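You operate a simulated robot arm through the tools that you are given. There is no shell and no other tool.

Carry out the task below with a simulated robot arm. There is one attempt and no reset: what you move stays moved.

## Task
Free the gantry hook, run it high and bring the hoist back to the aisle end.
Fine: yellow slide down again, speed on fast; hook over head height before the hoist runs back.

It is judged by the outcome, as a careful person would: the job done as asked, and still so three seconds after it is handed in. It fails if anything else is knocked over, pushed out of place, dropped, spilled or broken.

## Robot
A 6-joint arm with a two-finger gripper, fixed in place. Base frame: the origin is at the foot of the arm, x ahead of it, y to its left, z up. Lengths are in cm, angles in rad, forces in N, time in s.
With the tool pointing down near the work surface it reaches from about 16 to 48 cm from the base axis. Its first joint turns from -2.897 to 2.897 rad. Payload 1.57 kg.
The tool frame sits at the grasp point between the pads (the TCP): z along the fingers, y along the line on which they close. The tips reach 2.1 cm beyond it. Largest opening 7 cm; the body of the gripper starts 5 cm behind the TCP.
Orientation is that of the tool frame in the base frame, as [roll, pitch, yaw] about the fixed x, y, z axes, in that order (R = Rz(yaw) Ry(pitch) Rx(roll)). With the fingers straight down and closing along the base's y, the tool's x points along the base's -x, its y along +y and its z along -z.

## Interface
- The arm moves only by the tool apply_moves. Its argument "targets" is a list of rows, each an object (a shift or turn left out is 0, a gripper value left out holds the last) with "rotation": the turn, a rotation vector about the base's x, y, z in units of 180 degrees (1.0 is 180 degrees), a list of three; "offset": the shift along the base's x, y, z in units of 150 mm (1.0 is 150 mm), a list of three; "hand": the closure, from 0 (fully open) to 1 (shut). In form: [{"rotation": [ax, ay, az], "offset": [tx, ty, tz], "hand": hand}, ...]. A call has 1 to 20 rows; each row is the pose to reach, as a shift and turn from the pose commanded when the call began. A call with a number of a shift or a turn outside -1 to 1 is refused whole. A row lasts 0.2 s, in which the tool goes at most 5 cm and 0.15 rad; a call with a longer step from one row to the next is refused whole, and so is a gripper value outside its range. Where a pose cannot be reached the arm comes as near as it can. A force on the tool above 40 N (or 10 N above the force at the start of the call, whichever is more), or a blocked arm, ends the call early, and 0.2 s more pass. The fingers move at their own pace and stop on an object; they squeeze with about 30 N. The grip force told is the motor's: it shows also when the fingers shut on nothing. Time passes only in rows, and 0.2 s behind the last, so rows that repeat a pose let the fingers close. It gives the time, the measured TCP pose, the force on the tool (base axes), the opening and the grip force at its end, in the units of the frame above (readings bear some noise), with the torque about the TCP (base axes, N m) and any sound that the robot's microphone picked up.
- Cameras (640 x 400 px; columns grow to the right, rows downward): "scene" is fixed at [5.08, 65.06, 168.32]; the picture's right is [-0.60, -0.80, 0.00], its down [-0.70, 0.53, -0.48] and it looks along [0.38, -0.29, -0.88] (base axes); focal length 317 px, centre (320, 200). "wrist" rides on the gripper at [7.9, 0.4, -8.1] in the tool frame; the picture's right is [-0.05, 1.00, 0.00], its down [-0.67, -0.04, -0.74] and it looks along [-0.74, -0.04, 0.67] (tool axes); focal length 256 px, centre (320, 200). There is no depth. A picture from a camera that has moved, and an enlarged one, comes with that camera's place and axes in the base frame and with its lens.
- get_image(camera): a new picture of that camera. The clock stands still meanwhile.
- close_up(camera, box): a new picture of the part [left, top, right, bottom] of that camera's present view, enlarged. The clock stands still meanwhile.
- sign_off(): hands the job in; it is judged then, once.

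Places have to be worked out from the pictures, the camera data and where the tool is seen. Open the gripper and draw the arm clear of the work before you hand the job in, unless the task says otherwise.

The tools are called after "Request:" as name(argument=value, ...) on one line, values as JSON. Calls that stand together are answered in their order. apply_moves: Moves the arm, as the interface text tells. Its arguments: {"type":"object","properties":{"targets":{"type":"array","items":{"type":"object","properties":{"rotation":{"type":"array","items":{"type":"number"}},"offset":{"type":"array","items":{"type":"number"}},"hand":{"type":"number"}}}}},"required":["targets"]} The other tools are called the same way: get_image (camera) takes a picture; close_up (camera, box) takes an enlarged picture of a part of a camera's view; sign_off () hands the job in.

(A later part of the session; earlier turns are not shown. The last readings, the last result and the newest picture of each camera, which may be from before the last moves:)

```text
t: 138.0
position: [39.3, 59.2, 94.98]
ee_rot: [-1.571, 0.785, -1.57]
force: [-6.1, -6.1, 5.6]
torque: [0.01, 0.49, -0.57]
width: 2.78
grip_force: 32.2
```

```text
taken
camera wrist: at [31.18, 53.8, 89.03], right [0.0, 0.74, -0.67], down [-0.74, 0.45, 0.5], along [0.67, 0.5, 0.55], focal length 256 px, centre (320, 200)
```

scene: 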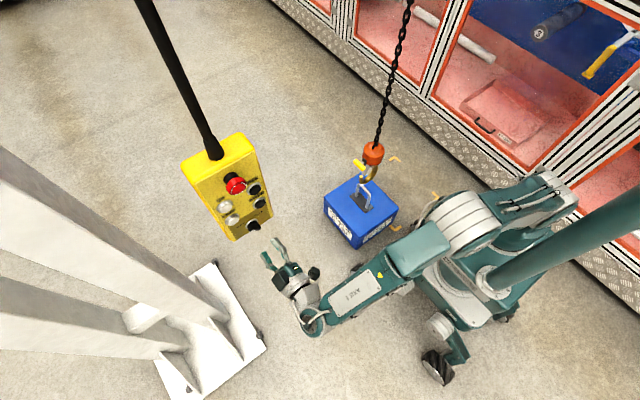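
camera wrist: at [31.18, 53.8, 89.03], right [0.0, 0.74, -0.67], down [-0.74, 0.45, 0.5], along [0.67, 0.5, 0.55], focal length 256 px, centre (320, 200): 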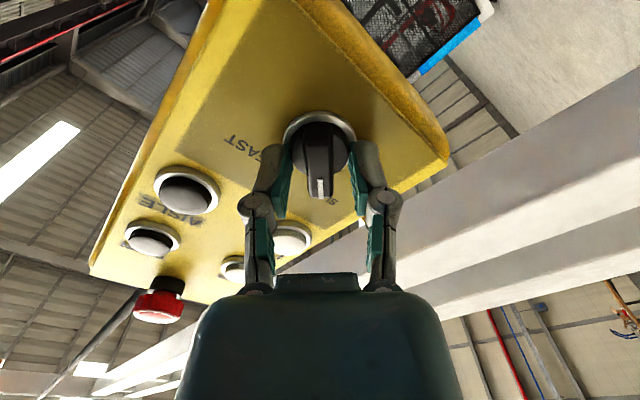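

The fingers closed on the round base of the knob (width 2.78), not the blade. I'll open, back off 0.7 cm, and re-grip the blade.

Request:
apply_moves(targets=[{"offset": [0, 0, 0], "hand": 0.4}, {"offset": [0, 0, 0], "hand": 0.4}, {"offset": [-0.047, 0, 0], "hand": 0.4}, {"offset": [-0.047, 0, 0], "hand": 0.4}, {"offset": [-0.047, 0, 0], "hand": 1}, {"offset": [-0.047, 0, 0], "hand": 1}, {"offset": [-0.047, 0, 0], "hand": 1}])

Request:
get_image(camera="wrist")

Request:
close_up(camera="scene", box=[220, 190, 310, 260])

```text
t: 139.6
position: [38.67, 59.02, 94.92]
ee_rot: [-1.571, 0.78, -1.571]
force: [-8.0, -6.3, 2.2]
torque: [0.08, 0.35, -0.51]
width: 1.22
grip_force: 32.3
```

```text
taken
camera wrist: at [30.48, 53.73, 88.97], right [0.0, 0.74, -0.67], down [-0.74, 0.45, 0.5], along [0.67, 0.5, 0.55], focal length 256 px, centre (320, 200)
```

wrist: 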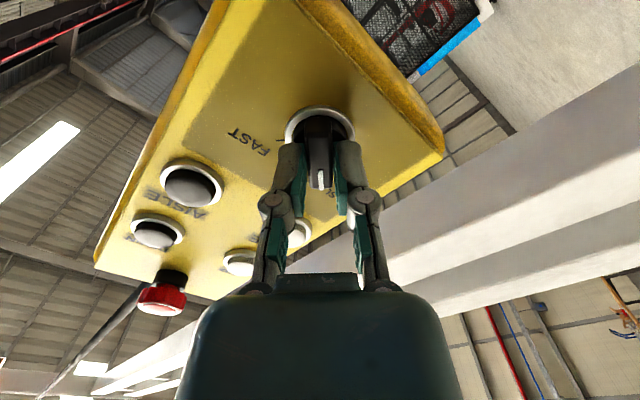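

```text
5.71 times, centred on (265, 225) of scene
camera zoom: at [5.08, 65.06, 168.32], right [-0.6, -0.8, 0.0], down [-0.7, 0.53, -0.48], along [0.38, -0.29, -0.88], focal length 1814 px, centre (634, 57)
```

zoom: 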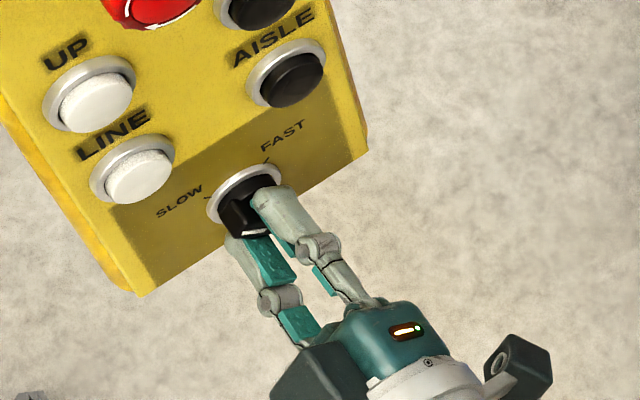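

The blade is gripped (width 1.22). Turning it +90° about x, from SLOW toward FAST, in steps.

Request:
apply_moves(targets=[{"rotation": [0.04545, 0, 0]}, {"rotation": [0.0909, 0, 0]}, {"rotation": [0.13635, 0, 0]}, {"rotation": [0.1818, 0, 0]}, {"rotation": [0.22725, 0, 0]}, {"rotation": [0.2727, 0, 0]}, {"rotation": [0.31815, 0, 0]}, {"rotation": [0.3636, 0, 0]}, {"rotation": [0.409, 0, 0]}, {"rotation": [0.4545, 0, 0]}, {"rotation": [0.5, 0, 0]}, {"rotation": [0.5, 0, 0]}])

Request:
get_image(camera="wrist")

Request:
close_up(camera="scene", box=[220, 190, 310, 260])

```text
t: 141.9
position: [38.73, 59.01, 94.81]
ee_rot: [1.573, 0.926, 1.56]
force: [-9.9, -26.3, 4.8]
torque: [0.06, -0.06, -0.65]
width: 1.23
grip_force: 31.7
out of reach, approached as far as the arm can: row 11
stopped in row 11: the force on the tool passed its limit at 46 N (the readings are from after the stop); the commanded pose is now the measured one
```

```text
taken
camera wrist: at [30.61, 64.13, 88.71], right [0.01, 0.77, 0.64], down [-0.75, -0.42, 0.51], along [0.66, -0.49, 0.57], focal length 256 px, centre (320, 200)
```

wrist: 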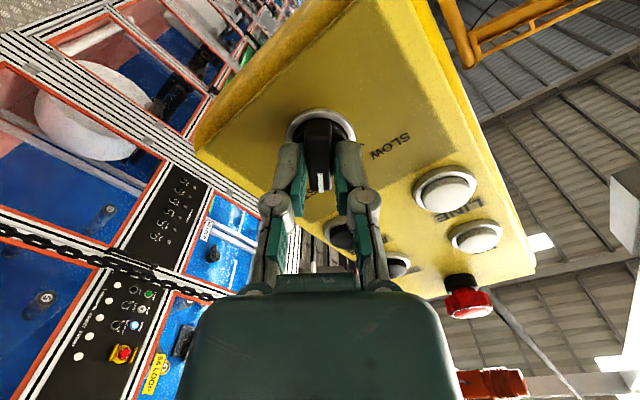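

```text
5.71 times, centred on (265, 225) of scene
camera zoom: at [5.08, 65.06, 168.32], right [-0.6, -0.8, 0.0], down [-0.7, 0.53, -0.48], along [0.38, -0.29, -0.88], focal length 1814 px, centre (634, 57)
```

zoom: 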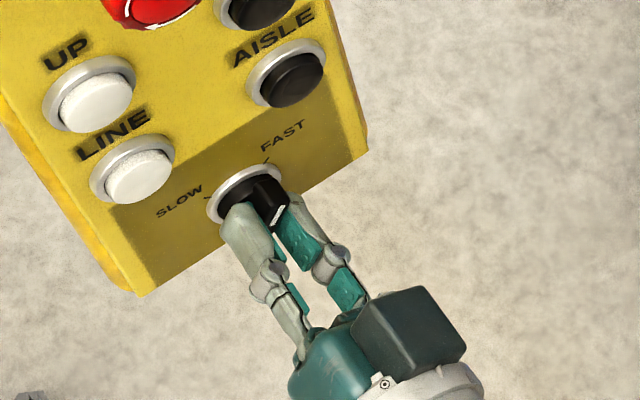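

The knob turned about 82° before the force limit stopped the call, probably at its own stop. I'll open the fingers and look at where it points.

Request:
apply_moves(targets=[{"hand": 0.4}, {"hand": 0.4}, {"offset": [-0.1, 0, 0], "hand": 0.4}, {"offset": [-0.25, 0, 0]}, {"offset": [-0.25, 0, 0]}])

Request:
get_image(camera="wrist")

Request:
close_up(camera="scene", box=[220, 190, 310, 260])

```text
t: 143.1
position: [35.1, 59.12, 94.74]
ee_rot: [1.574, 0.927, 1.569]
force: [0.3, 0.0, -0.4]
torque: [0.02, 0.0, 0.02]
width: 4.21
grip_force: 0.0
```

```text
taken
camera wrist: at [26.85, 64.22, 88.62], right [0.01, 0.77, 0.64], down [-0.75, -0.42, 0.51], along [0.67, -0.48, 0.57], focal length 256 px, centre (320, 200)
```

wrist: 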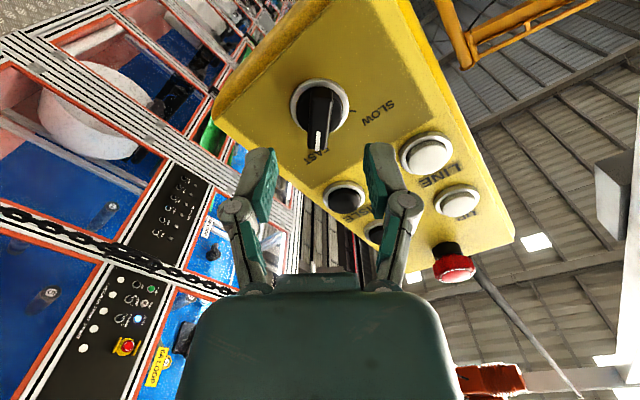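

```text
5.71 times, centred on (265, 225) of scene
camera zoom: at [5.08, 65.06, 168.32], right [-0.6, -0.8, 0.0], down [-0.7, 0.53, -0.48], along [0.38, -0.29, -0.88], focal length 1814 px, centre (634, 57)
```

zoom: 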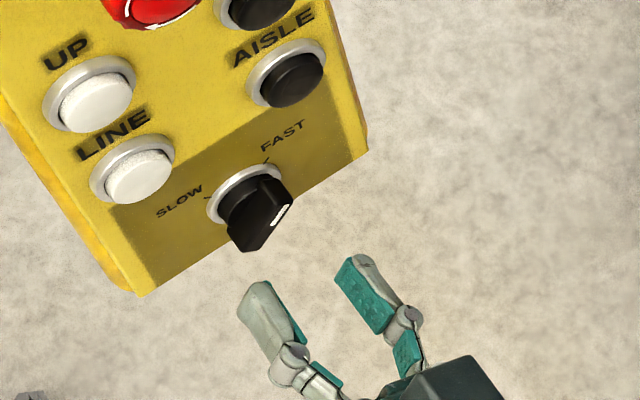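

The pointer now points to FAST. I'll zoom once to confirm it is on the mark, and look at the hook from this camera as well.

Request:
close_up(camera="wrist", box=[270, 60, 400, 190])

Request:
get_image(camera="scene")

```text
3.08 times, centred on (335, 125) of wrist
camera zoom: at [26.85, 64.22, 88.62], right [0.01, 0.77, 0.64], down [-0.75, -0.42, 0.51], along [0.67, -0.48, 0.57], focal length 788 px, centre (274, 431)
```

zoom: 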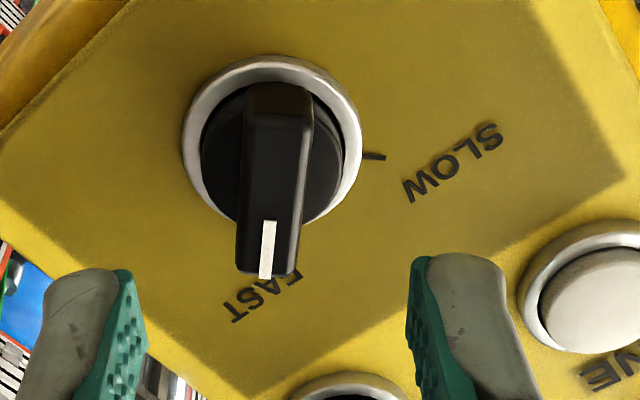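

```text
taken
```

scene: 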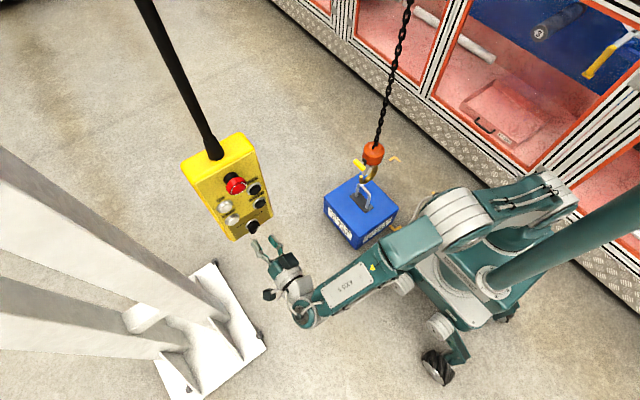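

The pointer sits on FAST. I'm closing the fingers and moving up in front of UP with the tool still horizontal.

Request:
apply_moves(targets=[{"offset": [-0.05, 0.03, 0.2], "hand": 1}, {"offset": [-0.05, 0.08, 0.45]}, {"offset": [-0.05, 0.15, 0.7]}, {"offset": [0, 0.21, 0.92]}, {"offset": [0.1, 0.21, 0.92]}, {"offset": [0.15, 0.21, 0.92]}, {"offset": [0.15, 0.21, 0.92]}])

Request:
get_image(camera="wrist")

Request:
close_up(camera="scene", box=[190, 150, 310, 260])

```text
t: 144.7
position: [37.31, 62.14, 108.56]
ee_rot: [1.576, 0.928, 1.569]
force: [0.2, -0.5, 0.5]
torque: [-0.03, -0.03, -0.03]
width: 0.0
grip_force: 28.2
```

```text
taken
camera wrist: at [29.11, 67.21, 102.43], right [0.01, 0.77, 0.64], down [-0.75, -0.42, 0.51], along [0.67, -0.48, 0.57], focal length 256 px, centre (320, 200)
```

wrist: 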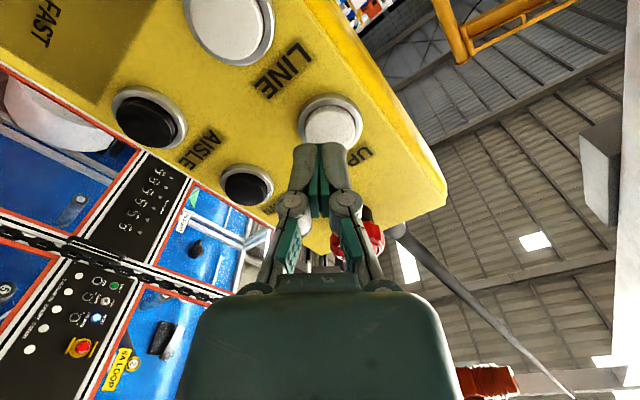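

```text
3.64 times, centred on (250, 205) of scene
camera zoom: at [5.08, 65.06, 168.32], right [-0.6, -0.8, 0.0], down [-0.7, 0.53, -0.48], along [0.38, -0.29, -0.88], focal length 1154 px, centre (574, 182)
```

zoom: 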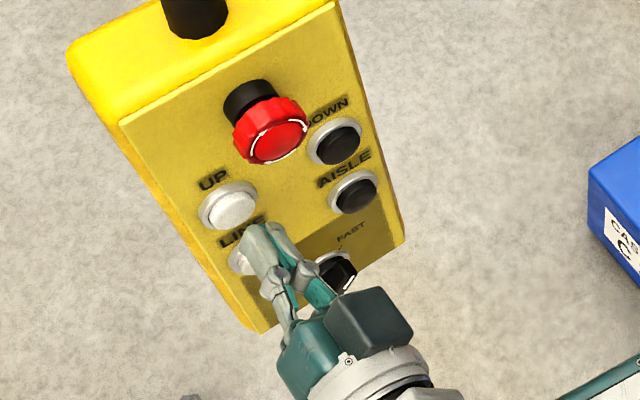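

The tips are slightly off the centre of UP (about 0.6 cm low in y). I'll correct that and hold UP for about 1 s to gauge the fast speed.

Request:
apply_moves(targets=[{"offset": [0.06, 0.04, -0.01], "hand": 1}, {"offset": [0.11, 0.04, -0.01]}, {"offset": [0.165, 0.04, -0.01]}, {"offset": [0.165, 0.04, -0.01]}, {"offset": [0.165, 0.04, -0.01]}, {"offset": [0.165, 0.04, -0.01]}, {"offset": [0.165, 0.04, -0.01]}, {"offset": [0.03, 0.04, -0.01]}, {"offset": [0.03, 0.04, -0.01]}])

Request:
get_image(camera="scene")

Request:
get_image(camera="wrist")

```text
t: 146.7
position: [37.58, 62.82, 108.36]
ee_rot: [1.574, 0.926, 1.569]
force: [-0.3, 0.0, 0.2]
torque: [-0.04, 0.0, 0.01]
width: 0.0
grip_force: 29.2
heard: click
```

```text
taken
```

scene: 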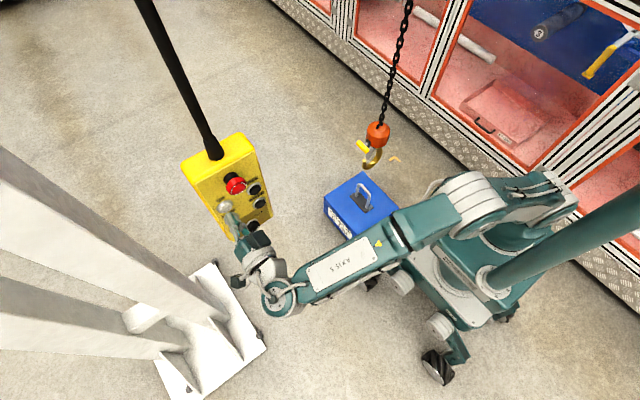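

```text
taken
camera wrist: at [29.51, 67.97, 102.25], right [0.01, 0.77, 0.64], down [-0.75, -0.42, 0.51], along [0.67, -0.48, 0.57], focal length 256 px, centre (320, 200)
```

wrist: 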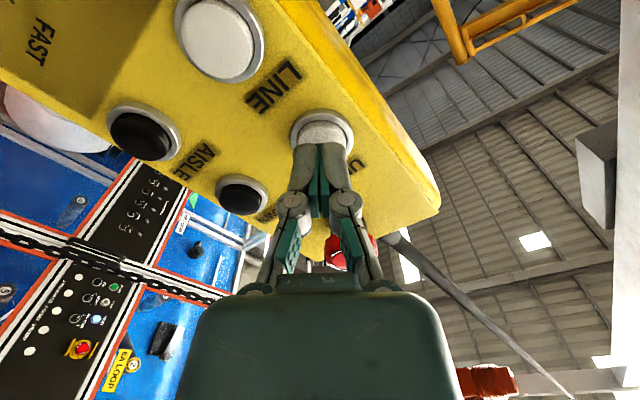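

Fast speed is about 11–12 cm/s, with the block now at z≈75. I'm holding UP for about 3.6 s.

Request:
apply_moves(targets=[{"offset": [0.08, 0, 0], "hand": 1}, {"offset": [0.135, 0, 0]}, {"offset": [0.135, 0, 0]}, {"offset": [0.135, 0, 0]}, {"offset": [0.135, 0, 0]}, {"offset": [0.135, 0, 0]}, {"offset": [0.135, 0, 0]}, {"offset": [0.135, 0, 0]}, {"offset": [0.135, 0, 0]}, {"offset": [0.135, 0, 0]}, {"offset": [0.135, 0, 0]}, {"offset": [0.135, 0, 0]}, {"offset": [0.135, 0, 0]}, {"offset": [0.135, 0, 0]}, {"offset": [0.135, 0, 0]}, {"offset": [0.135, 0, 0]}, {"offset": [0.135, 0, 0]}, {"offset": [0.135, 0, 0]}, {"offset": [0.135, 0, 0]}, {"offset": [0.135, 0, 0]}])

Request:
get_image(camera="scene")

```text
t: 150.9
position: [39.66, 62.93, 108.39]
ee_rot: [1.574, 0.927, 1.569]
force: [-11.3, 1.7, 0.0]
torque: [0.05, 0.03, 0.03]
width: 0.6
grip_force: 29.0
heard: click
```

```text
taken
```

scene: 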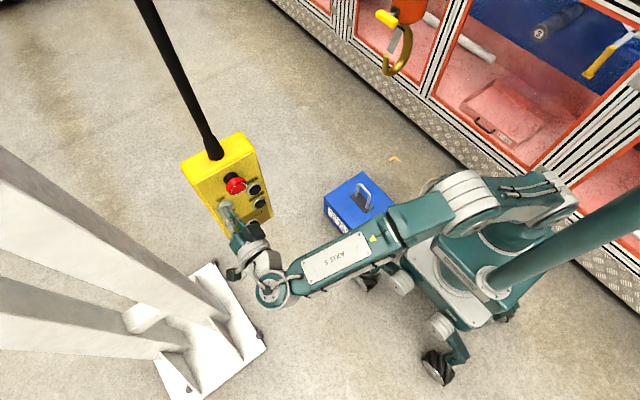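

Block at z≈122 and rising, with the slide still down. I'm keeping UP held for another 4 s.

Request:
apply_moves(targets=[{"offset": [0, 0, 0], "hand": 1}, {"offset": [0, 0, 0]}, {"offset": [0, 0, 0]}, {"offset": [0, 0, 0]}, {"offset": [0, 0, 0]}, {"offset": [0, 0, 0]}, {"offset": [0, 0, 0]}, {"offset": [0, 0, 0]}, {"offset": [0, 0, 0]}, {"offset": [0, 0, 0]}, {"offset": [0, 0, 0]}, {"offset": [0, 0, 0]}, {"offset": [0, 0, 0]}, {"offset": [0, 0, 0]}, {"offset": [0, 0, 0]}, {"offset": [0, 0, 0]}, {"offset": [0, 0, 0]}, {"offset": [0, 0, 0]}, {"offset": [0, 0, 0]}, {"offset": [0, 0, 0]}])

Request:
get_image(camera="wrist")

Request:
get_image(camera="scene")

```text
t: 155.1
position: [39.45, 62.97, 108.4]
ee_rot: [1.575, 0.926, 1.569]
force: [-11.8, -0.5, -0.3]
torque: [-0.02, 0.01, -0.01]
width: 0.6
grip_force: 28.3
```

```text
taken
camera wrist: at [31.35, 68.0, 102.25], right [0.01, 0.77, 0.64], down [-0.75, -0.42, 0.51], along [0.67, -0.48, 0.57], focal length 256 px, centre (320, 200)
```

wrist: 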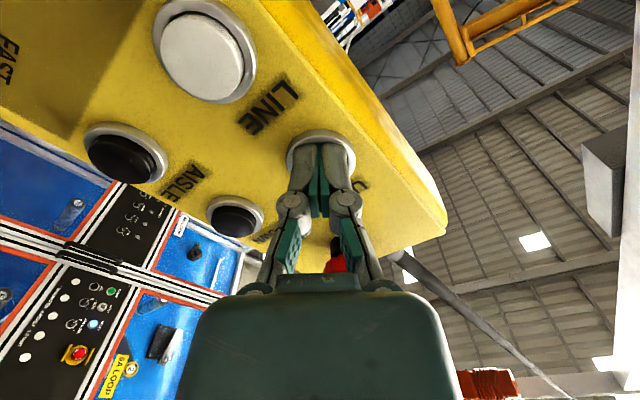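

```text
taken
```

scene: 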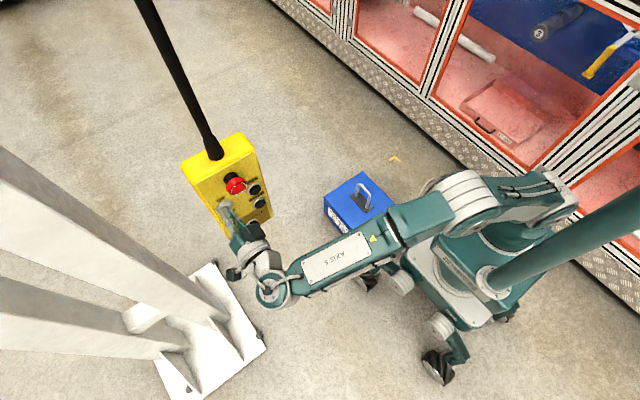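

The hook is above the scene camera's view, estimated at block z≈170. Head height for the lowest point needs more, so I'm holding UP on.

Request:
apply_moves(targets=[{"offset": [0, 0, 0], "hand": 1}, {"offset": [0, 0, 0]}, {"offset": [0, 0, 0]}, {"offset": [0, 0, 0]}, {"offset": [0, 0, 0]}, {"offset": [0, 0, 0]}, {"offset": [0, 0, 0]}, {"offset": [0, 0, 0]}, {"offset": [0, 0, 0]}, {"offset": [0, 0, 0]}, {"offset": [0, 0, 0]}, {"offset": [0, 0, 0]}, {"offset": [0, 0, 0]}, {"offset": [0, 0, 0]}, {"offset": [0, 0, 0]}, {"offset": [0, 0, 0]}, {"offset": [0, 0, 0]}, {"offset": [0, 0, 0]}, {"offset": [0, 0, 0]}, {"offset": [0, 0, 0]}])

Request:
apply_moves(targets=[{"offset": [0, 0, 0], "hand": 1}, {"offset": [0, 0, 0]}, {"offset": [0, 0, 0]}, {"offset": [0, 0, 0]}, {"offset": [0, 0, 0]}, {"offset": [0, 0, 0]}, {"offset": [0, 0, 0]}, {"offset": [0, 0, 0]}, {"offset": [0, 0, 0]}, {"offset": [0, 0, 0]}, {"offset": [0, 0, 0]}, {"offset": [0, 0, 0]}, {"offset": [0, 0, 0]}, {"offset": [0, 0, 0]}, {"offset": [-0.1, 0, 0]}, {"offset": [-0.2, 0, 0]}])

Request:
get_image(camera="wrist")

```text
t: 159.3
position: [39.54, 62.92, 108.32]
ee_rot: [1.573, 0.926, 1.568]
force: [-10.8, 0.7, 0.3]
torque: [0.0, 0.0, 0.0]
width: 0.6
grip_force: 28.8
```

```text
t: 162.7
position: [36.54, 62.75, 108.42]
ee_rot: [1.575, 0.927, 1.567]
force: [-0.7, 0.1, 0.5]
torque: [0.0, -0.03, 0.0]
width: 0.0
grip_force: 28.5
```

```text
taken
camera wrist: at [28.44, 67.88, 102.32], right [0.01, 0.77, 0.64], down [-0.75, -0.42, 0.51], along [0.67, -0.48, 0.57], focal length 256 px, centre (320, 200)
```

wrist: 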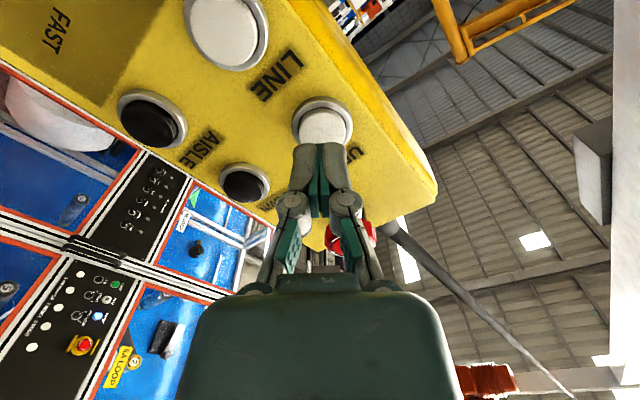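

UP has been held for about 11 s at fast speed in total, so the hook's lowest point should be above 220 cm. Before running the hoist I'll verify by backing off and tilting the camera upward.

Request:
apply_moves(targets=[{"rotation": [-0.0338, -0.0179, -0.006], "offset": [-0.15, -0.1, 0.04], "hand": 1}, {"rotation": [-0.0676, -0.0358, -0.0119], "offset": [-0.3, -0.25, 0.08]}, {"rotation": [-0.1014, -0.0537, -0.0179], "offset": [-0.45, -0.4, 0.12]}, {"rotation": [-0.1352, -0.0715, -0.0238], "offset": [-0.55, -0.55, 0.16]}, {"rotation": [-0.169, -0.0894, -0.0298], "offset": [-0.65, -0.7, 0.2]}, {"rotation": [-0.2028, -0.1073, -0.0357], "offset": [-0.7, -0.85, 0.24]}, {"rotation": [-0.2028, -0.1073, -0.0357], "offset": [-0.7, -0.85, 0.24]}])

Request:
get_image(camera="wrist")

Request:
get_image(camera="scene")

```text
t: 164.3
position: [26.1, 50.05, 112.11]
ee_rot: [0.001, 1.22, -0.004]
force: [-0.3, 0.0, -0.2]
torque: [-0.02, 0.03, -0.01]
width: 0.0
grip_force: 28.2
```

```text
taken
camera wrist: at [21.17, 50.48, 101.66], right [-0.01, 1.0, 0.05], down [-0.93, -0.03, 0.37], along [0.37, -0.04, 0.93], focal length 256 px, centre (320, 200)
```

wrist: 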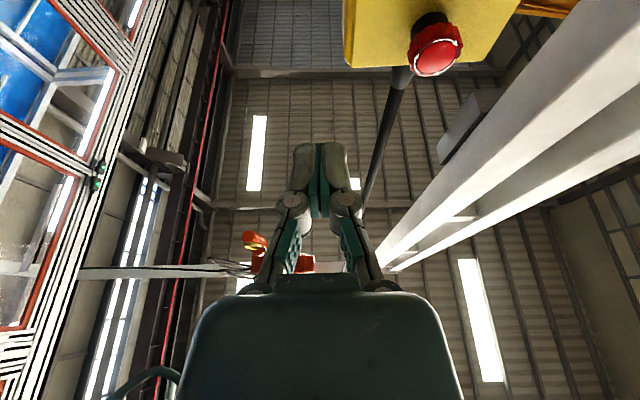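

```text
taken
```

scene: 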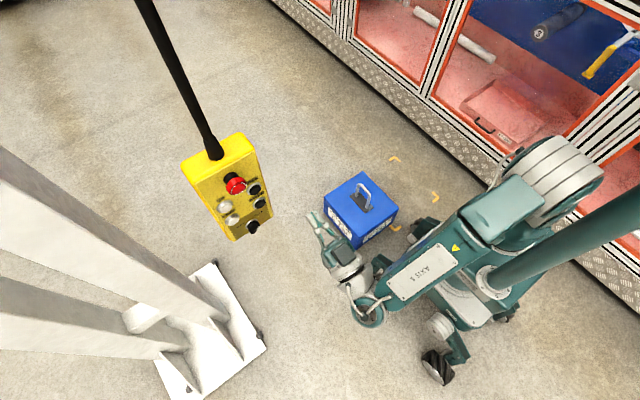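

The orange block is visible overhead, and the ray works out to z≈246. I'll zoom to confirm and see the hoist and beam.

Request:
close_up(camera="wrist", box=[200, 200, 340, 300])

Request:
close_up(camera="scene", box=[310, 160, 410, 260])

```text
4.00 times, centred on (270, 250) of wrist
camera zoom: at [21.17, 50.48, 101.66], right [-0.01, 1.0, 0.05], down [-0.93, -0.03, 0.37], along [0.37, -0.04, 0.93], focal length 1024 px, centre (520, 0)
```

zoom: 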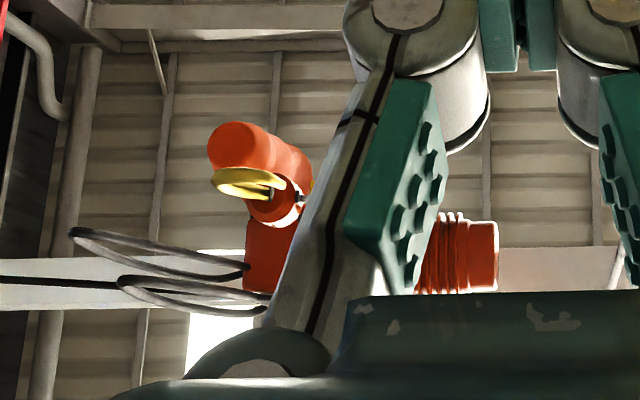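

```text
4.00 times, centred on (360, 210) of scene
camera zoom: at [5.08, 65.06, 168.32], right [-0.6, -0.8, 0.0], down [-0.7, 0.53, -0.48], along [0.38, -0.29, -0.88], focal length 1270 px, centre (160, 160)
```

zoom: 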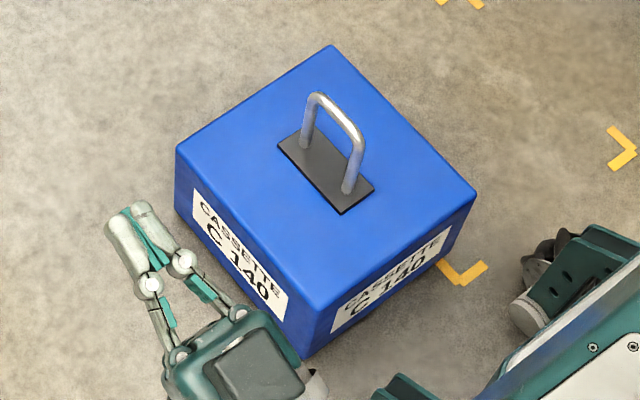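

The hook is right up by the hoist, far above head height, and the beam runs along y. The box is untouched. I'll press AISLE with the tool in this same upward-tilted pose so the camera can watch the hoist, moving first to about [36.5, 55.2, 102].

Request:
apply_moves(targets=[{"offset": [0.0, 0.08, -0.15], "hand": 1}, {"offset": [0.05, 0.16, -0.35]}, {"offset": [0.15, 0.24, -0.55]}, {"offset": [0.35, 0.34, -0.667]}, {"offset": [0.55, 0.34, -0.667]}, {"offset": [0.69, 0.34, -0.667]}, {"offset": [0.69, 0.34, -0.667]}])

Request:
get_image(camera="wrist")

Request:
close_up(camera="scene", box=[190, 150, 310, 260])

```text
t: 165.9
position: [36.79, 55.09, 101.9]
ee_rot: [0.006, 1.221, 0.001]
force: [0.9, 0.1, -0.4]
torque: [0.03, 0.06, -0.01]
width: 0.03
grip_force: 28.8
```

```text
taken
camera wrist: at [31.79, 55.54, 91.57], right [-0.01, 1.0, 0.05], down [-0.93, -0.03, 0.37], along [0.37, -0.04, 0.93], focal length 256 px, centre (320, 200)
```

wrist: 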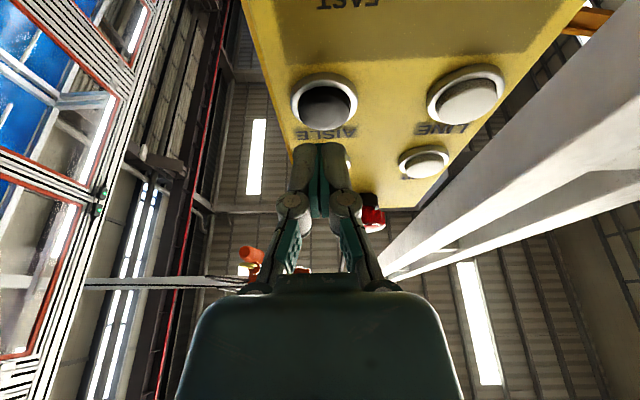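

```text
3.64 times, centred on (250, 205) of scene
camera zoom: at [5.08, 65.06, 168.32], right [-0.6, -0.8, 0.0], down [-0.7, 0.53, -0.48], along [0.38, -0.29, -0.88], focal length 1154 px, centre (574, 182)
```

zoom: 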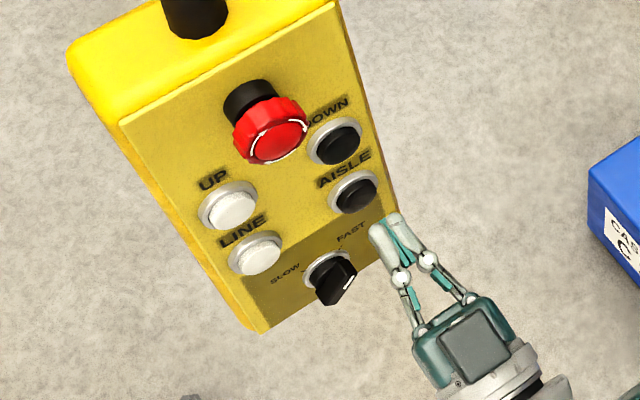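

AISLE is lined up (0.2 cm to +y). I'll press for about 1 s and look at which way the hoist moves.

Request:
apply_moves(targets=[{"offset": [0.08, 0.013, 0.01], "hand": 1}, {"offset": [0.14, 0.013, 0.01]}, {"offset": [0.187, 0.013, 0.01]}, {"offset": [0.187, 0.013, 0.01]}, {"offset": [0.187, 0.013, 0.01]}, {"offset": [0.187, 0.013, 0.01]}, {"offset": [0.187, 0.013, 0.01]}, {"offset": [0.05, 0.013, 0.01]}, {"offset": [0.05, 0.013, 0.01]}])

Request:
get_image(camera="wrist")

Request:
close_up(camera="wrist", box=[200, 200, 340, 300])

```text
t: 167.9
position: [37.35, 55.6, 102.02]
ee_rot: [0.007, 1.22, 0.002]
force: [0.0, -0.6, 0.2]
torque: [-0.01, -0.01, 0.02]
width: 0.0
grip_force: 29.1
heard: click
```

```text
taken
camera wrist: at [32.51, 55.93, 91.7], right [-0.01, 1.0, 0.05], down [-0.93, -0.03, 0.37], along [0.37, -0.04, 0.93], focal length 256 px, centre (320, 200)
```

wrist: 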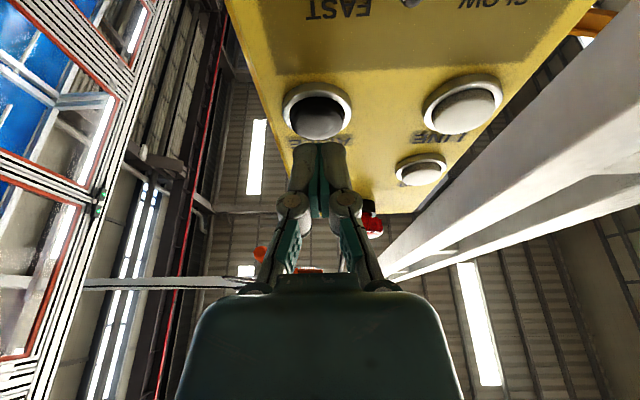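

```text
4.00 times, centred on (270, 250) of wrist
camera zoom: at [32.51, 55.93, 91.7], right [-0.01, 1.0, 0.05], down [-0.93, -0.03, 0.37], along [0.37, -0.04, 0.93], focal length 1024 px, centre (520, 0)
```

zoom: 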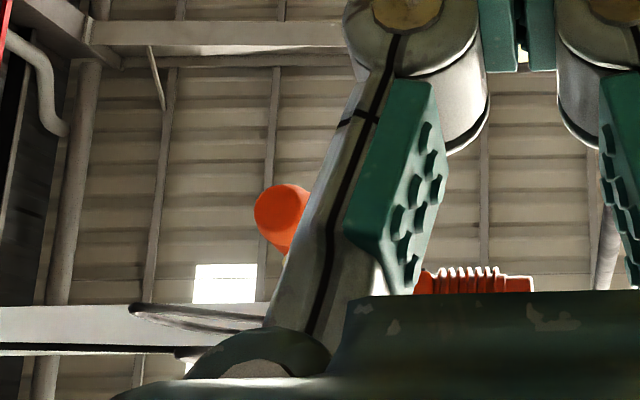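

AISLE clicks and the hoist is moving toward +y. I'm holding it for 4 s.

Request:
apply_moves(targets=[{"offset": [0.08, 0, 0], "hand": 1}, {"offset": [0.137, 0, 0]}, {"offset": [0.137, 0, 0]}, {"offset": [0.137, 0, 0]}, {"offset": [0.137, 0, 0]}, {"offset": [0.137, 0, 0]}, {"offset": [0.137, 0, 0]}, {"offset": [0.137, 0, 0]}, {"offset": [0.137, 0, 0]}, {"offset": [0.137, 0, 0]}, {"offset": [0.137, 0, 0]}, {"offset": [0.137, 0, 0]}, {"offset": [0.137, 0, 0]}, {"offset": [0.137, 0, 0]}, {"offset": [0.137, 0, 0]}, {"offset": [0.137, 0, 0]}, {"offset": [0.137, 0, 0]}, {"offset": [0.137, 0, 0]}, {"offset": [0.137, 0, 0]}, {"offset": [0.137, 0, 0]}])

Request:
get_image(camera="wrist")

Request:
get_image(camera="scene")

```text
t: 172.1
position: [39.33, 55.63, 102.0]
ee_rot: [0.004, 1.219, 0.0]
force: [-6.5, 0.7, 0.9]
torque: [0.0, -0.06, 0.04]
width: 0.59
grip_force: 28.5
heard: click
```

```text
taken
camera wrist: at [34.33, 55.94, 91.72], right [-0.01, 1.0, 0.05], down [-0.93, -0.03, 0.37], along [0.37, -0.04, 0.93], focal length 256 px, centre (320, 200)
```

wrist: 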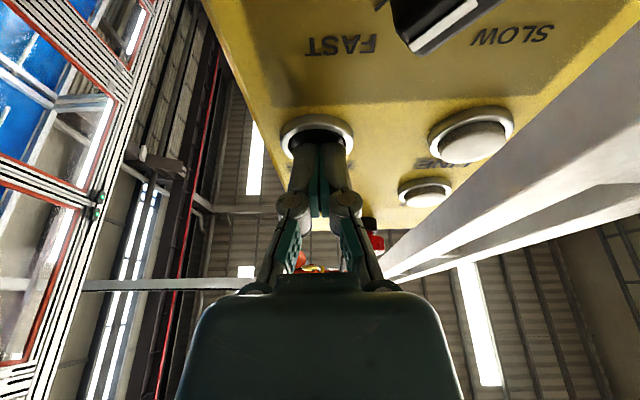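

```text
taken
```

scene: 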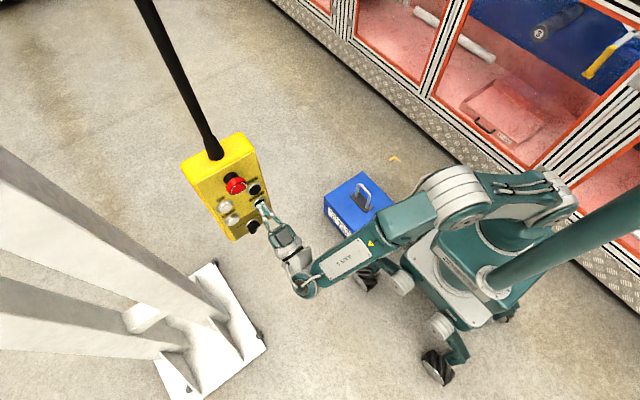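

The hook has moved to about y≈40, roughly 7–8 cm/s. I'm keeping AISLE held.

Request:
apply_moves(targets=[{"offset": [0, 0, 0], "hand": 1}, {"offset": [0, 0, 0]}, {"offset": [0, 0, 0]}, {"offset": [0, 0, 0]}, {"offset": [0, 0, 0]}, {"offset": [0, 0, 0]}, {"offset": [0, 0, 0]}, {"offset": [0, 0, 0]}, {"offset": [0, 0, 0]}, {"offset": [0, 0, 0]}, {"offset": [0, 0, 0]}, {"offset": [0, 0, 0]}, {"offset": [0, 0, 0]}, {"offset": [0, 0, 0]}, {"offset": [0, 0, 0]}, {"offset": [0, 0, 0]}, {"offset": [0, 0, 0]}, {"offset": [0, 0, 0]}, {"offset": [0, 0, 0]}, {"offset": [0, 0, 0]}])

Request:
get_image(camera="wrist")

```text
t: 176.3
position: [39.18, 55.58, 102.03]
ee_rot: [0.004, 1.22, 0.001]
force: [-6.6, -0.7, 0.0]
torque: [-0.03, 0.01, -0.02]
width: 0.6
grip_force: 28.8
```

```text
taken
camera wrist: at [34.32, 55.95, 91.71], right [-0.01, 1.0, 0.05], down [-0.93, -0.03, 0.37], along [0.37, -0.04, 0.93], focal length 256 px, centre (320, 200)
```

wrist: 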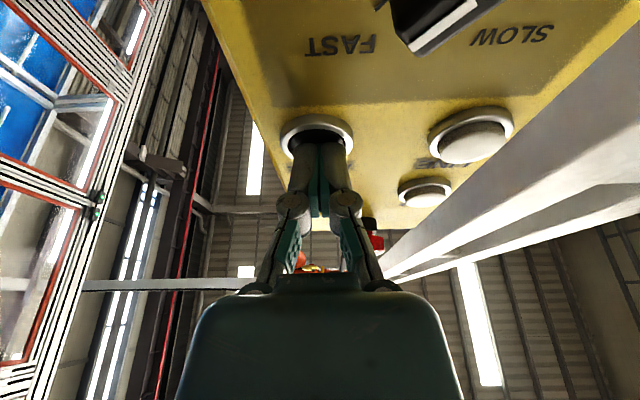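

The hook appears at the same pixel as 4 s ago, so the hoist has stopped: either it is at its end, or the press is not deep enough. I'll zoom to look.

Request:
close_up(camera="wrist", box=[230, 220, 400, 300])

Request:
close_up(camera="wrist", box=[240, 80, 400, 240])

Request:
close_up(camera="scene", box=[210, 160, 310, 260])

```text
3.76 times, centred on (315, 260) of wrist
camera zoom: at [34.32, 55.95, 91.71], right [-0.01, 1.0, 0.05], down [-0.93, -0.03, 0.37], along [0.37, -0.04, 0.93], focal length 964 px, centre (339, -26)
```

zoom: 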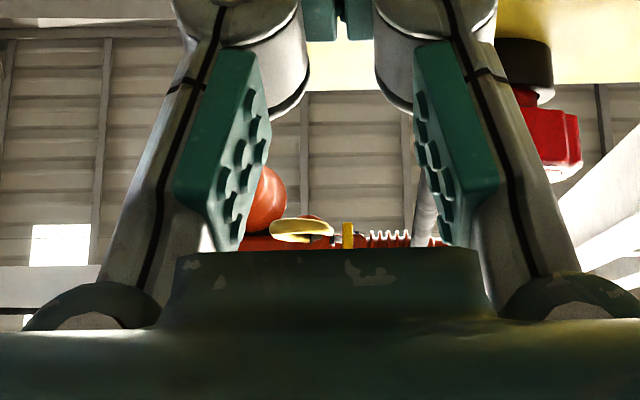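

```text
2.50 times, centred on (320, 160) of wrist
camera zoom: at [34.32, 55.95, 91.71], right [-0.01, 1.0, 0.05], down [-0.93, -0.03, 0.37], along [0.37, -0.04, 0.93], focal length 640 px, centre (320, 300)
```

zoom: 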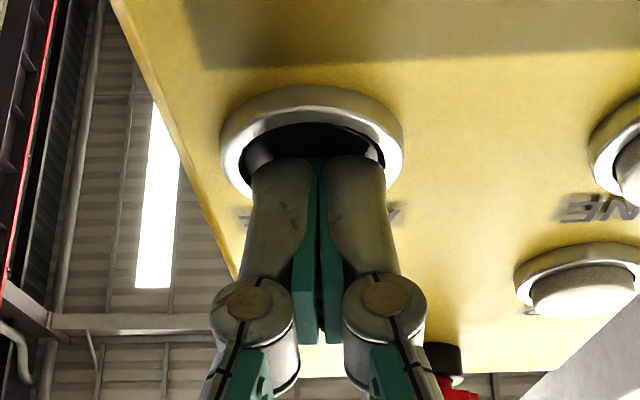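

```text
4.00 times, centred on (260, 210) of scene
camera zoom: at [5.08, 65.06, 168.32], right [-0.6, -0.8, 0.0], down [-0.7, 0.53, -0.48], along [0.38, -0.29, -0.88], focal length 1270 px, centre (560, 160)
```

zoom: 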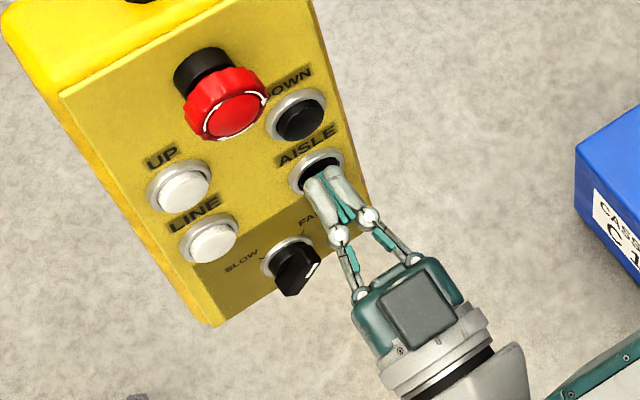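

The button is pressed well inside its bezel. I'll push it a touch deeper and hold 3 s more to be sure the hoist really is at its stop, then back off.

Request:
apply_moves(targets=[{"offset": [0.012, 0, 0], "hand": 1}, {"offset": [0.02, 0, 0]}, {"offset": [0.02, 0, 0]}, {"offset": [0.02, 0, 0]}, {"offset": [0.02, 0, 0]}, {"offset": [0.02, 0, 0]}, {"offset": [0.02, 0, 0]}, {"offset": [0.02, 0, 0]}, {"offset": [0.02, 0, 0]}, {"offset": [0.02, 0, 0]}, {"offset": [0.02, 0, 0]}, {"offset": [0.02, 0, 0]}, {"offset": [0.02, 0, 0]}, {"offset": [0.02, 0, 0]}])

Request:
close_up(camera="wrist", box=[230, 220, 400, 300])

```text
t: 179.3
position: [39.55, 55.56, 102.16]
ee_rot: [0.006, 1.222, 0.004]
force: [-16.4, 4.0, -1.0]
torque: [-0.02, 0.03, 0.06]
width: 0.63
grip_force: 28.3
```

```text
3.76 times, centred on (315, 260) of wrist
camera zoom: at [34.57, 55.97, 91.84], right [-0.01, 1.0, 0.05], down [-0.93, -0.03, 0.37], along [0.37, -0.04, 0.93], focal length 964 px, centre (339, -26)
```

zoom: 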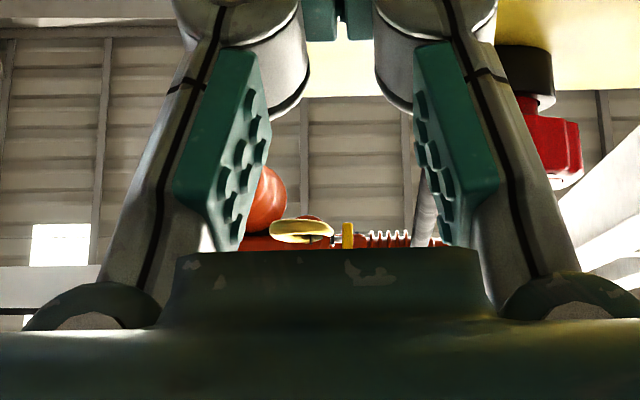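

No further movement with the button fully pressed, so the hoist is at its end stop. I'll release, back off and look up at the hoist for confirmation.

Request:
apply_moves(targets=[{"offset": [-0.15, 0, 0], "hand": 1}, {"offset": [-0.35, -0.05, 0.1]}, {"offset": [-0.55, -0.15, 0.3]}, {"offset": [-0.75, -0.25, 0.5]}, {"offset": [-0.9, -0.35, 0.66]}, {"offset": [-0.9, -0.35, 0.66]}])

Request:
get_image(camera="wrist")

Request:
close_up(camera="wrist", box=[200, 190, 440, 300])

Request:
get_image(camera="scene")

```text
t: 180.7
position: [25.92, 50.43, 112.3]
ee_rot: [0.004, 1.22, -0.002]
force: [-0.7, 0.0, 0.0]
torque: [0.03, 0.02, -0.02]
width: 0.01
grip_force: 29.1
```

```text
taken
camera wrist: at [20.99, 50.76, 102.03], right [-0.01, 1.0, 0.05], down [-0.93, -0.03, 0.37], along [0.37, -0.04, 0.93], focal length 256 px, centre (320, 200)
```

wrist: 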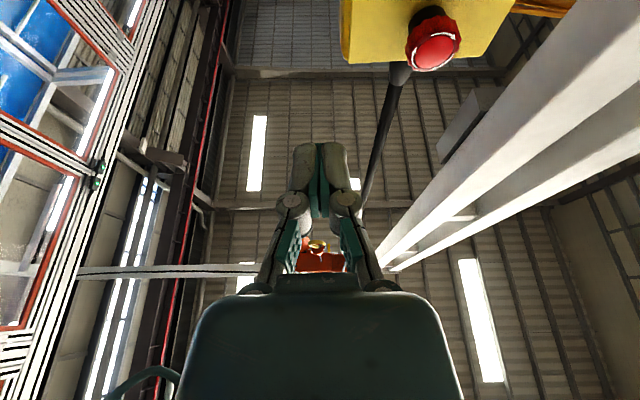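

```text
2.67 times, centred on (320, 245) of wrist
camera zoom: at [20.99, 50.76, 102.03], right [-0.01, 1.0, 0.05], down [-0.93, -0.03, 0.37], along [0.37, -0.04, 0.93], focal length 683 px, centre (320, 80)
```

zoom: 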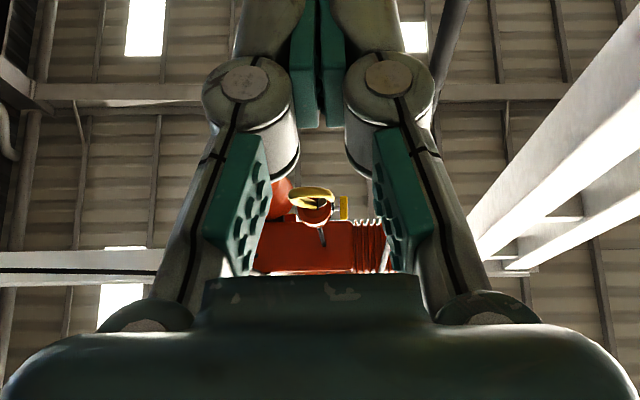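

```text
taken
```

scene: 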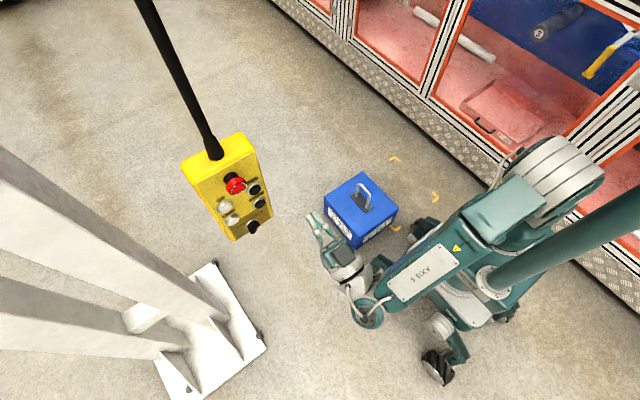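

The hook block is now at about y≈41, z≈260, but the fingers hide part of the hoist. I'll yaw the camera about 20° to see the hoist and beam end clearly.

Request:
apply_moves(targets=[{"rotation": [0, 0, 0.045]}, {"rotation": [0, 0, 0.09]}, {"rotation": [0, 0, 0.13]}, {"rotation": [0, 0, 0.13]}])

Request:
get_image(camera="wrist")

Request:
close_up(camera="wrist", box=[150, 190, 310, 300])

```text
t: 181.7
position: [26.15, 50.36, 112.14]
ee_rot: [0.006, 1.22, 0.412]
force: [-0.6, 0.3, -0.3]
torque: [0.01, 0.03, -0.01]
width: 0.0
grip_force: 28.5
```

```text
taken
camera wrist: at [21.37, 48.77, 101.84], right [-0.41, 0.91, 0.05], down [-0.84, -0.4, 0.37], along [0.36, 0.11, 0.93], focal length 256 px, centre (320, 200)
```

wrist: 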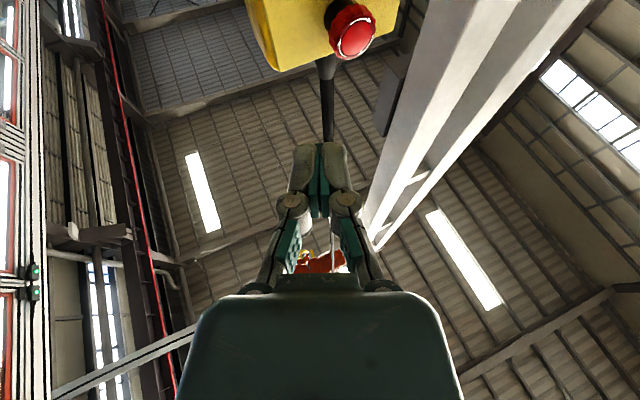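

```text
3.64 times, centred on (230, 245) of wrist
camera zoom: at [21.37, 48.77, 101.84], right [-0.41, 0.91, 0.05], down [-0.84, -0.4, 0.37], along [0.36, 0.11, 0.93], focal length 931 px, centre (647, 36)
```

zoom: 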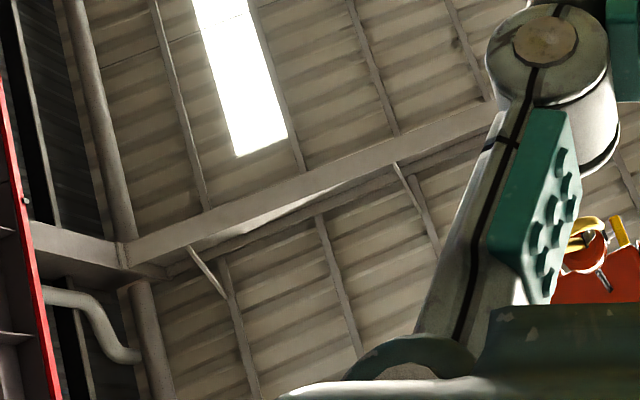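

Opening the fingers will give a clear window between them. I'll yaw back and look again.

Request:
apply_moves(targets=[{"rotation": [0, 0, -0.045], "hand": 0}, {"rotation": [0, 0, -0.09]}, {"rotation": [0, 0, -0.13]}, {"rotation": [0, 0, -0.13]}])

Request:
close_up(camera="wrist", box=[230, 190, 410, 300])

Request:
get_image(camera="wrist")

```text
t: 182.7
position: [26.05, 50.16, 112.15]
ee_rot: [0.004, 1.223, -0.003]
force: [0.0, -0.6, -1.2]
torque: [0.04, 0.02, -0.02]
width: 7.01
grip_force: 0.2
```

```text
3.56 times, centred on (320, 245) of wrist
camera zoom: at [21.1, 50.64, 101.82], right [-0.01, 1.0, 0.05], down [-0.93, -0.03, 0.37], along [0.37, -0.04, 0.93], focal length 910 px, centre (320, 40)
```

zoom: 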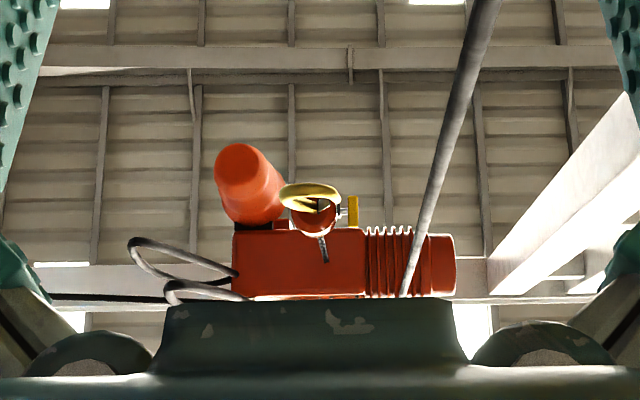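

```text
taken
camera wrist: at [21.1, 50.64, 101.82], right [-0.01, 1.0, 0.05], down [-0.93, -0.03, 0.37], along [0.37, -0.04, 0.93], focal length 256 px, centre (320, 200)
```

wrist: 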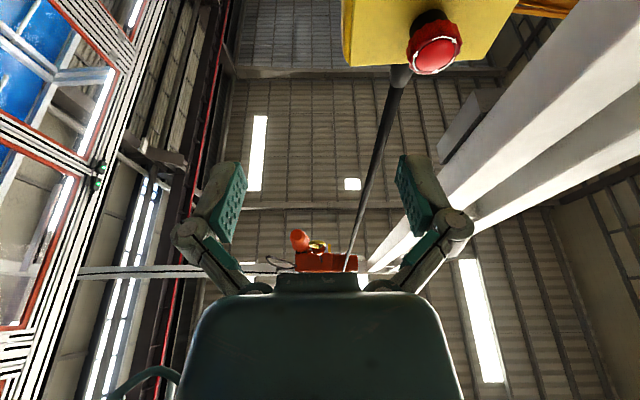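

The hoist's motor end is right up against the A-frame at the aisle end of the beam, with the hook drawn up beneath it. I'll zoom on the hook to confirm the slide is down and the gate shut.

Request:
close_up(camera="wrist", box=[295, 225, 345, 265])

Request:
close_up(camera="scene", box=[180, 130, 290, 250])

Request:
close_up(camera="scene", box=[310, 160, 410, 260])

```text
10.00 times, centred on (320, 245) of wrist
camera zoom: at [21.1, 50.64, 101.82], right [-0.01, 1.0, 0.05], down [-0.93, -0.03, 0.37], along [0.37, -0.04, 0.93], focal length 2560 px, centre (320, -250)
```

zoom: 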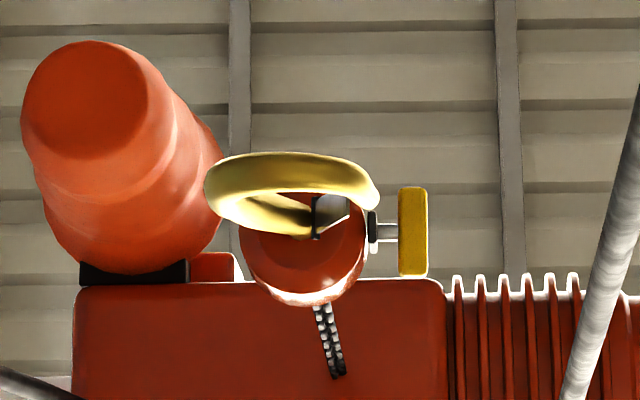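

```text
3.33 times, centred on (235, 190) of scene
camera zoom: at [5.08, 65.06, 168.32], right [-0.6, -0.8, 0.0], down [-0.7, 0.53, -0.48], along [0.38, -0.29, -0.88], focal length 1058 px, centre (603, 233)
```

zoom: 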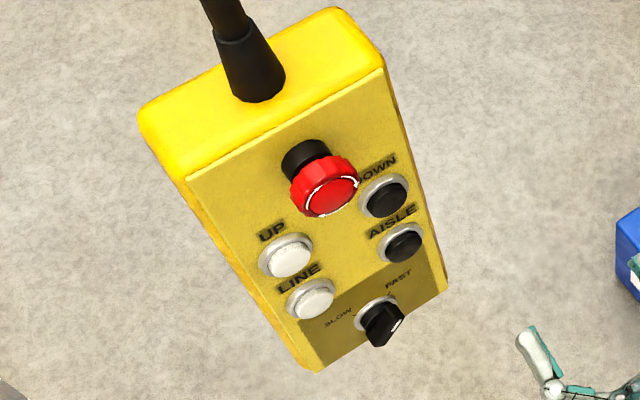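

```text
4.00 times, centred on (360, 210) of scene
camera zoom: at [5.08, 65.06, 168.32], right [-0.6, -0.8, 0.0], down [-0.7, 0.53, -0.48], along [0.38, -0.29, -0.88], focal length 1270 px, centre (160, 160)
```

zoom: 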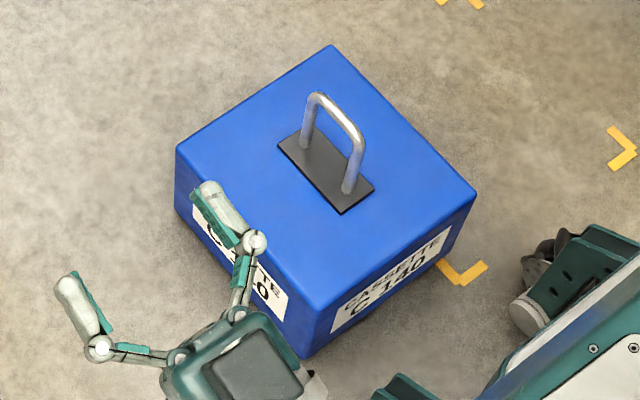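

Everything checks out: the gate is closed, the slide is down on the raised hook, the hoist is at the aisle end, and the knob is on FAST. The box is in place, the e-stop is untouched and the gripper is open. I'll draw the arm clear of the pendant and let things settle.

Request:
apply_moves(targets=[{"offset": [-0.1, -0.15, 0.05], "hand": 0}, {"offset": [-0.15, -0.35, 0.1]}, {"offset": [-0.2, -0.55, 0.15]}, {"offset": [-0.2, -0.7, 0.2]}, {"offset": [-0.2, -0.7, 0.2]}, {"offset": [-0.2, -0.7, 0.2]}, {"offset": [-0.2, -0.7, 0.2]}, {"offset": [-0.2, -0.7, 0.2]}])

Request:
get_image(camera="scene")

Request:
get_image(camera="wrist")

```text
t: 184.5
position: [23.28, 39.85, 115.26]
ee_rot: [0.005, 1.219, -0.001]
force: [-0.6, 0.1, -0.3]
torque: [0.0, 0.03, 0.01]
width: 7.01
grip_force: 0.1
```

```text
taken
```

scene: 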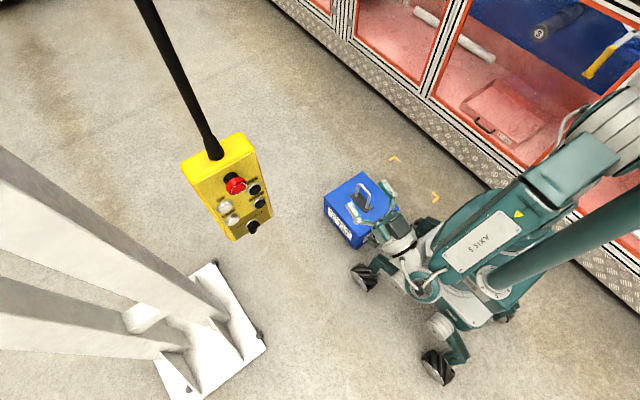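

```text
taken
camera wrist: at [18.39, 40.27, 104.96], right [-0.01, 1.0, 0.05], down [-0.93, -0.03, 0.37], along [0.37, -0.04, 0.93], focal length 256 px, centre (320, 200)
```

wrist: 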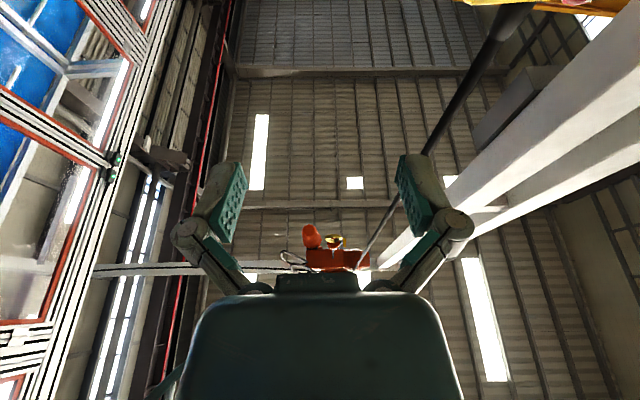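

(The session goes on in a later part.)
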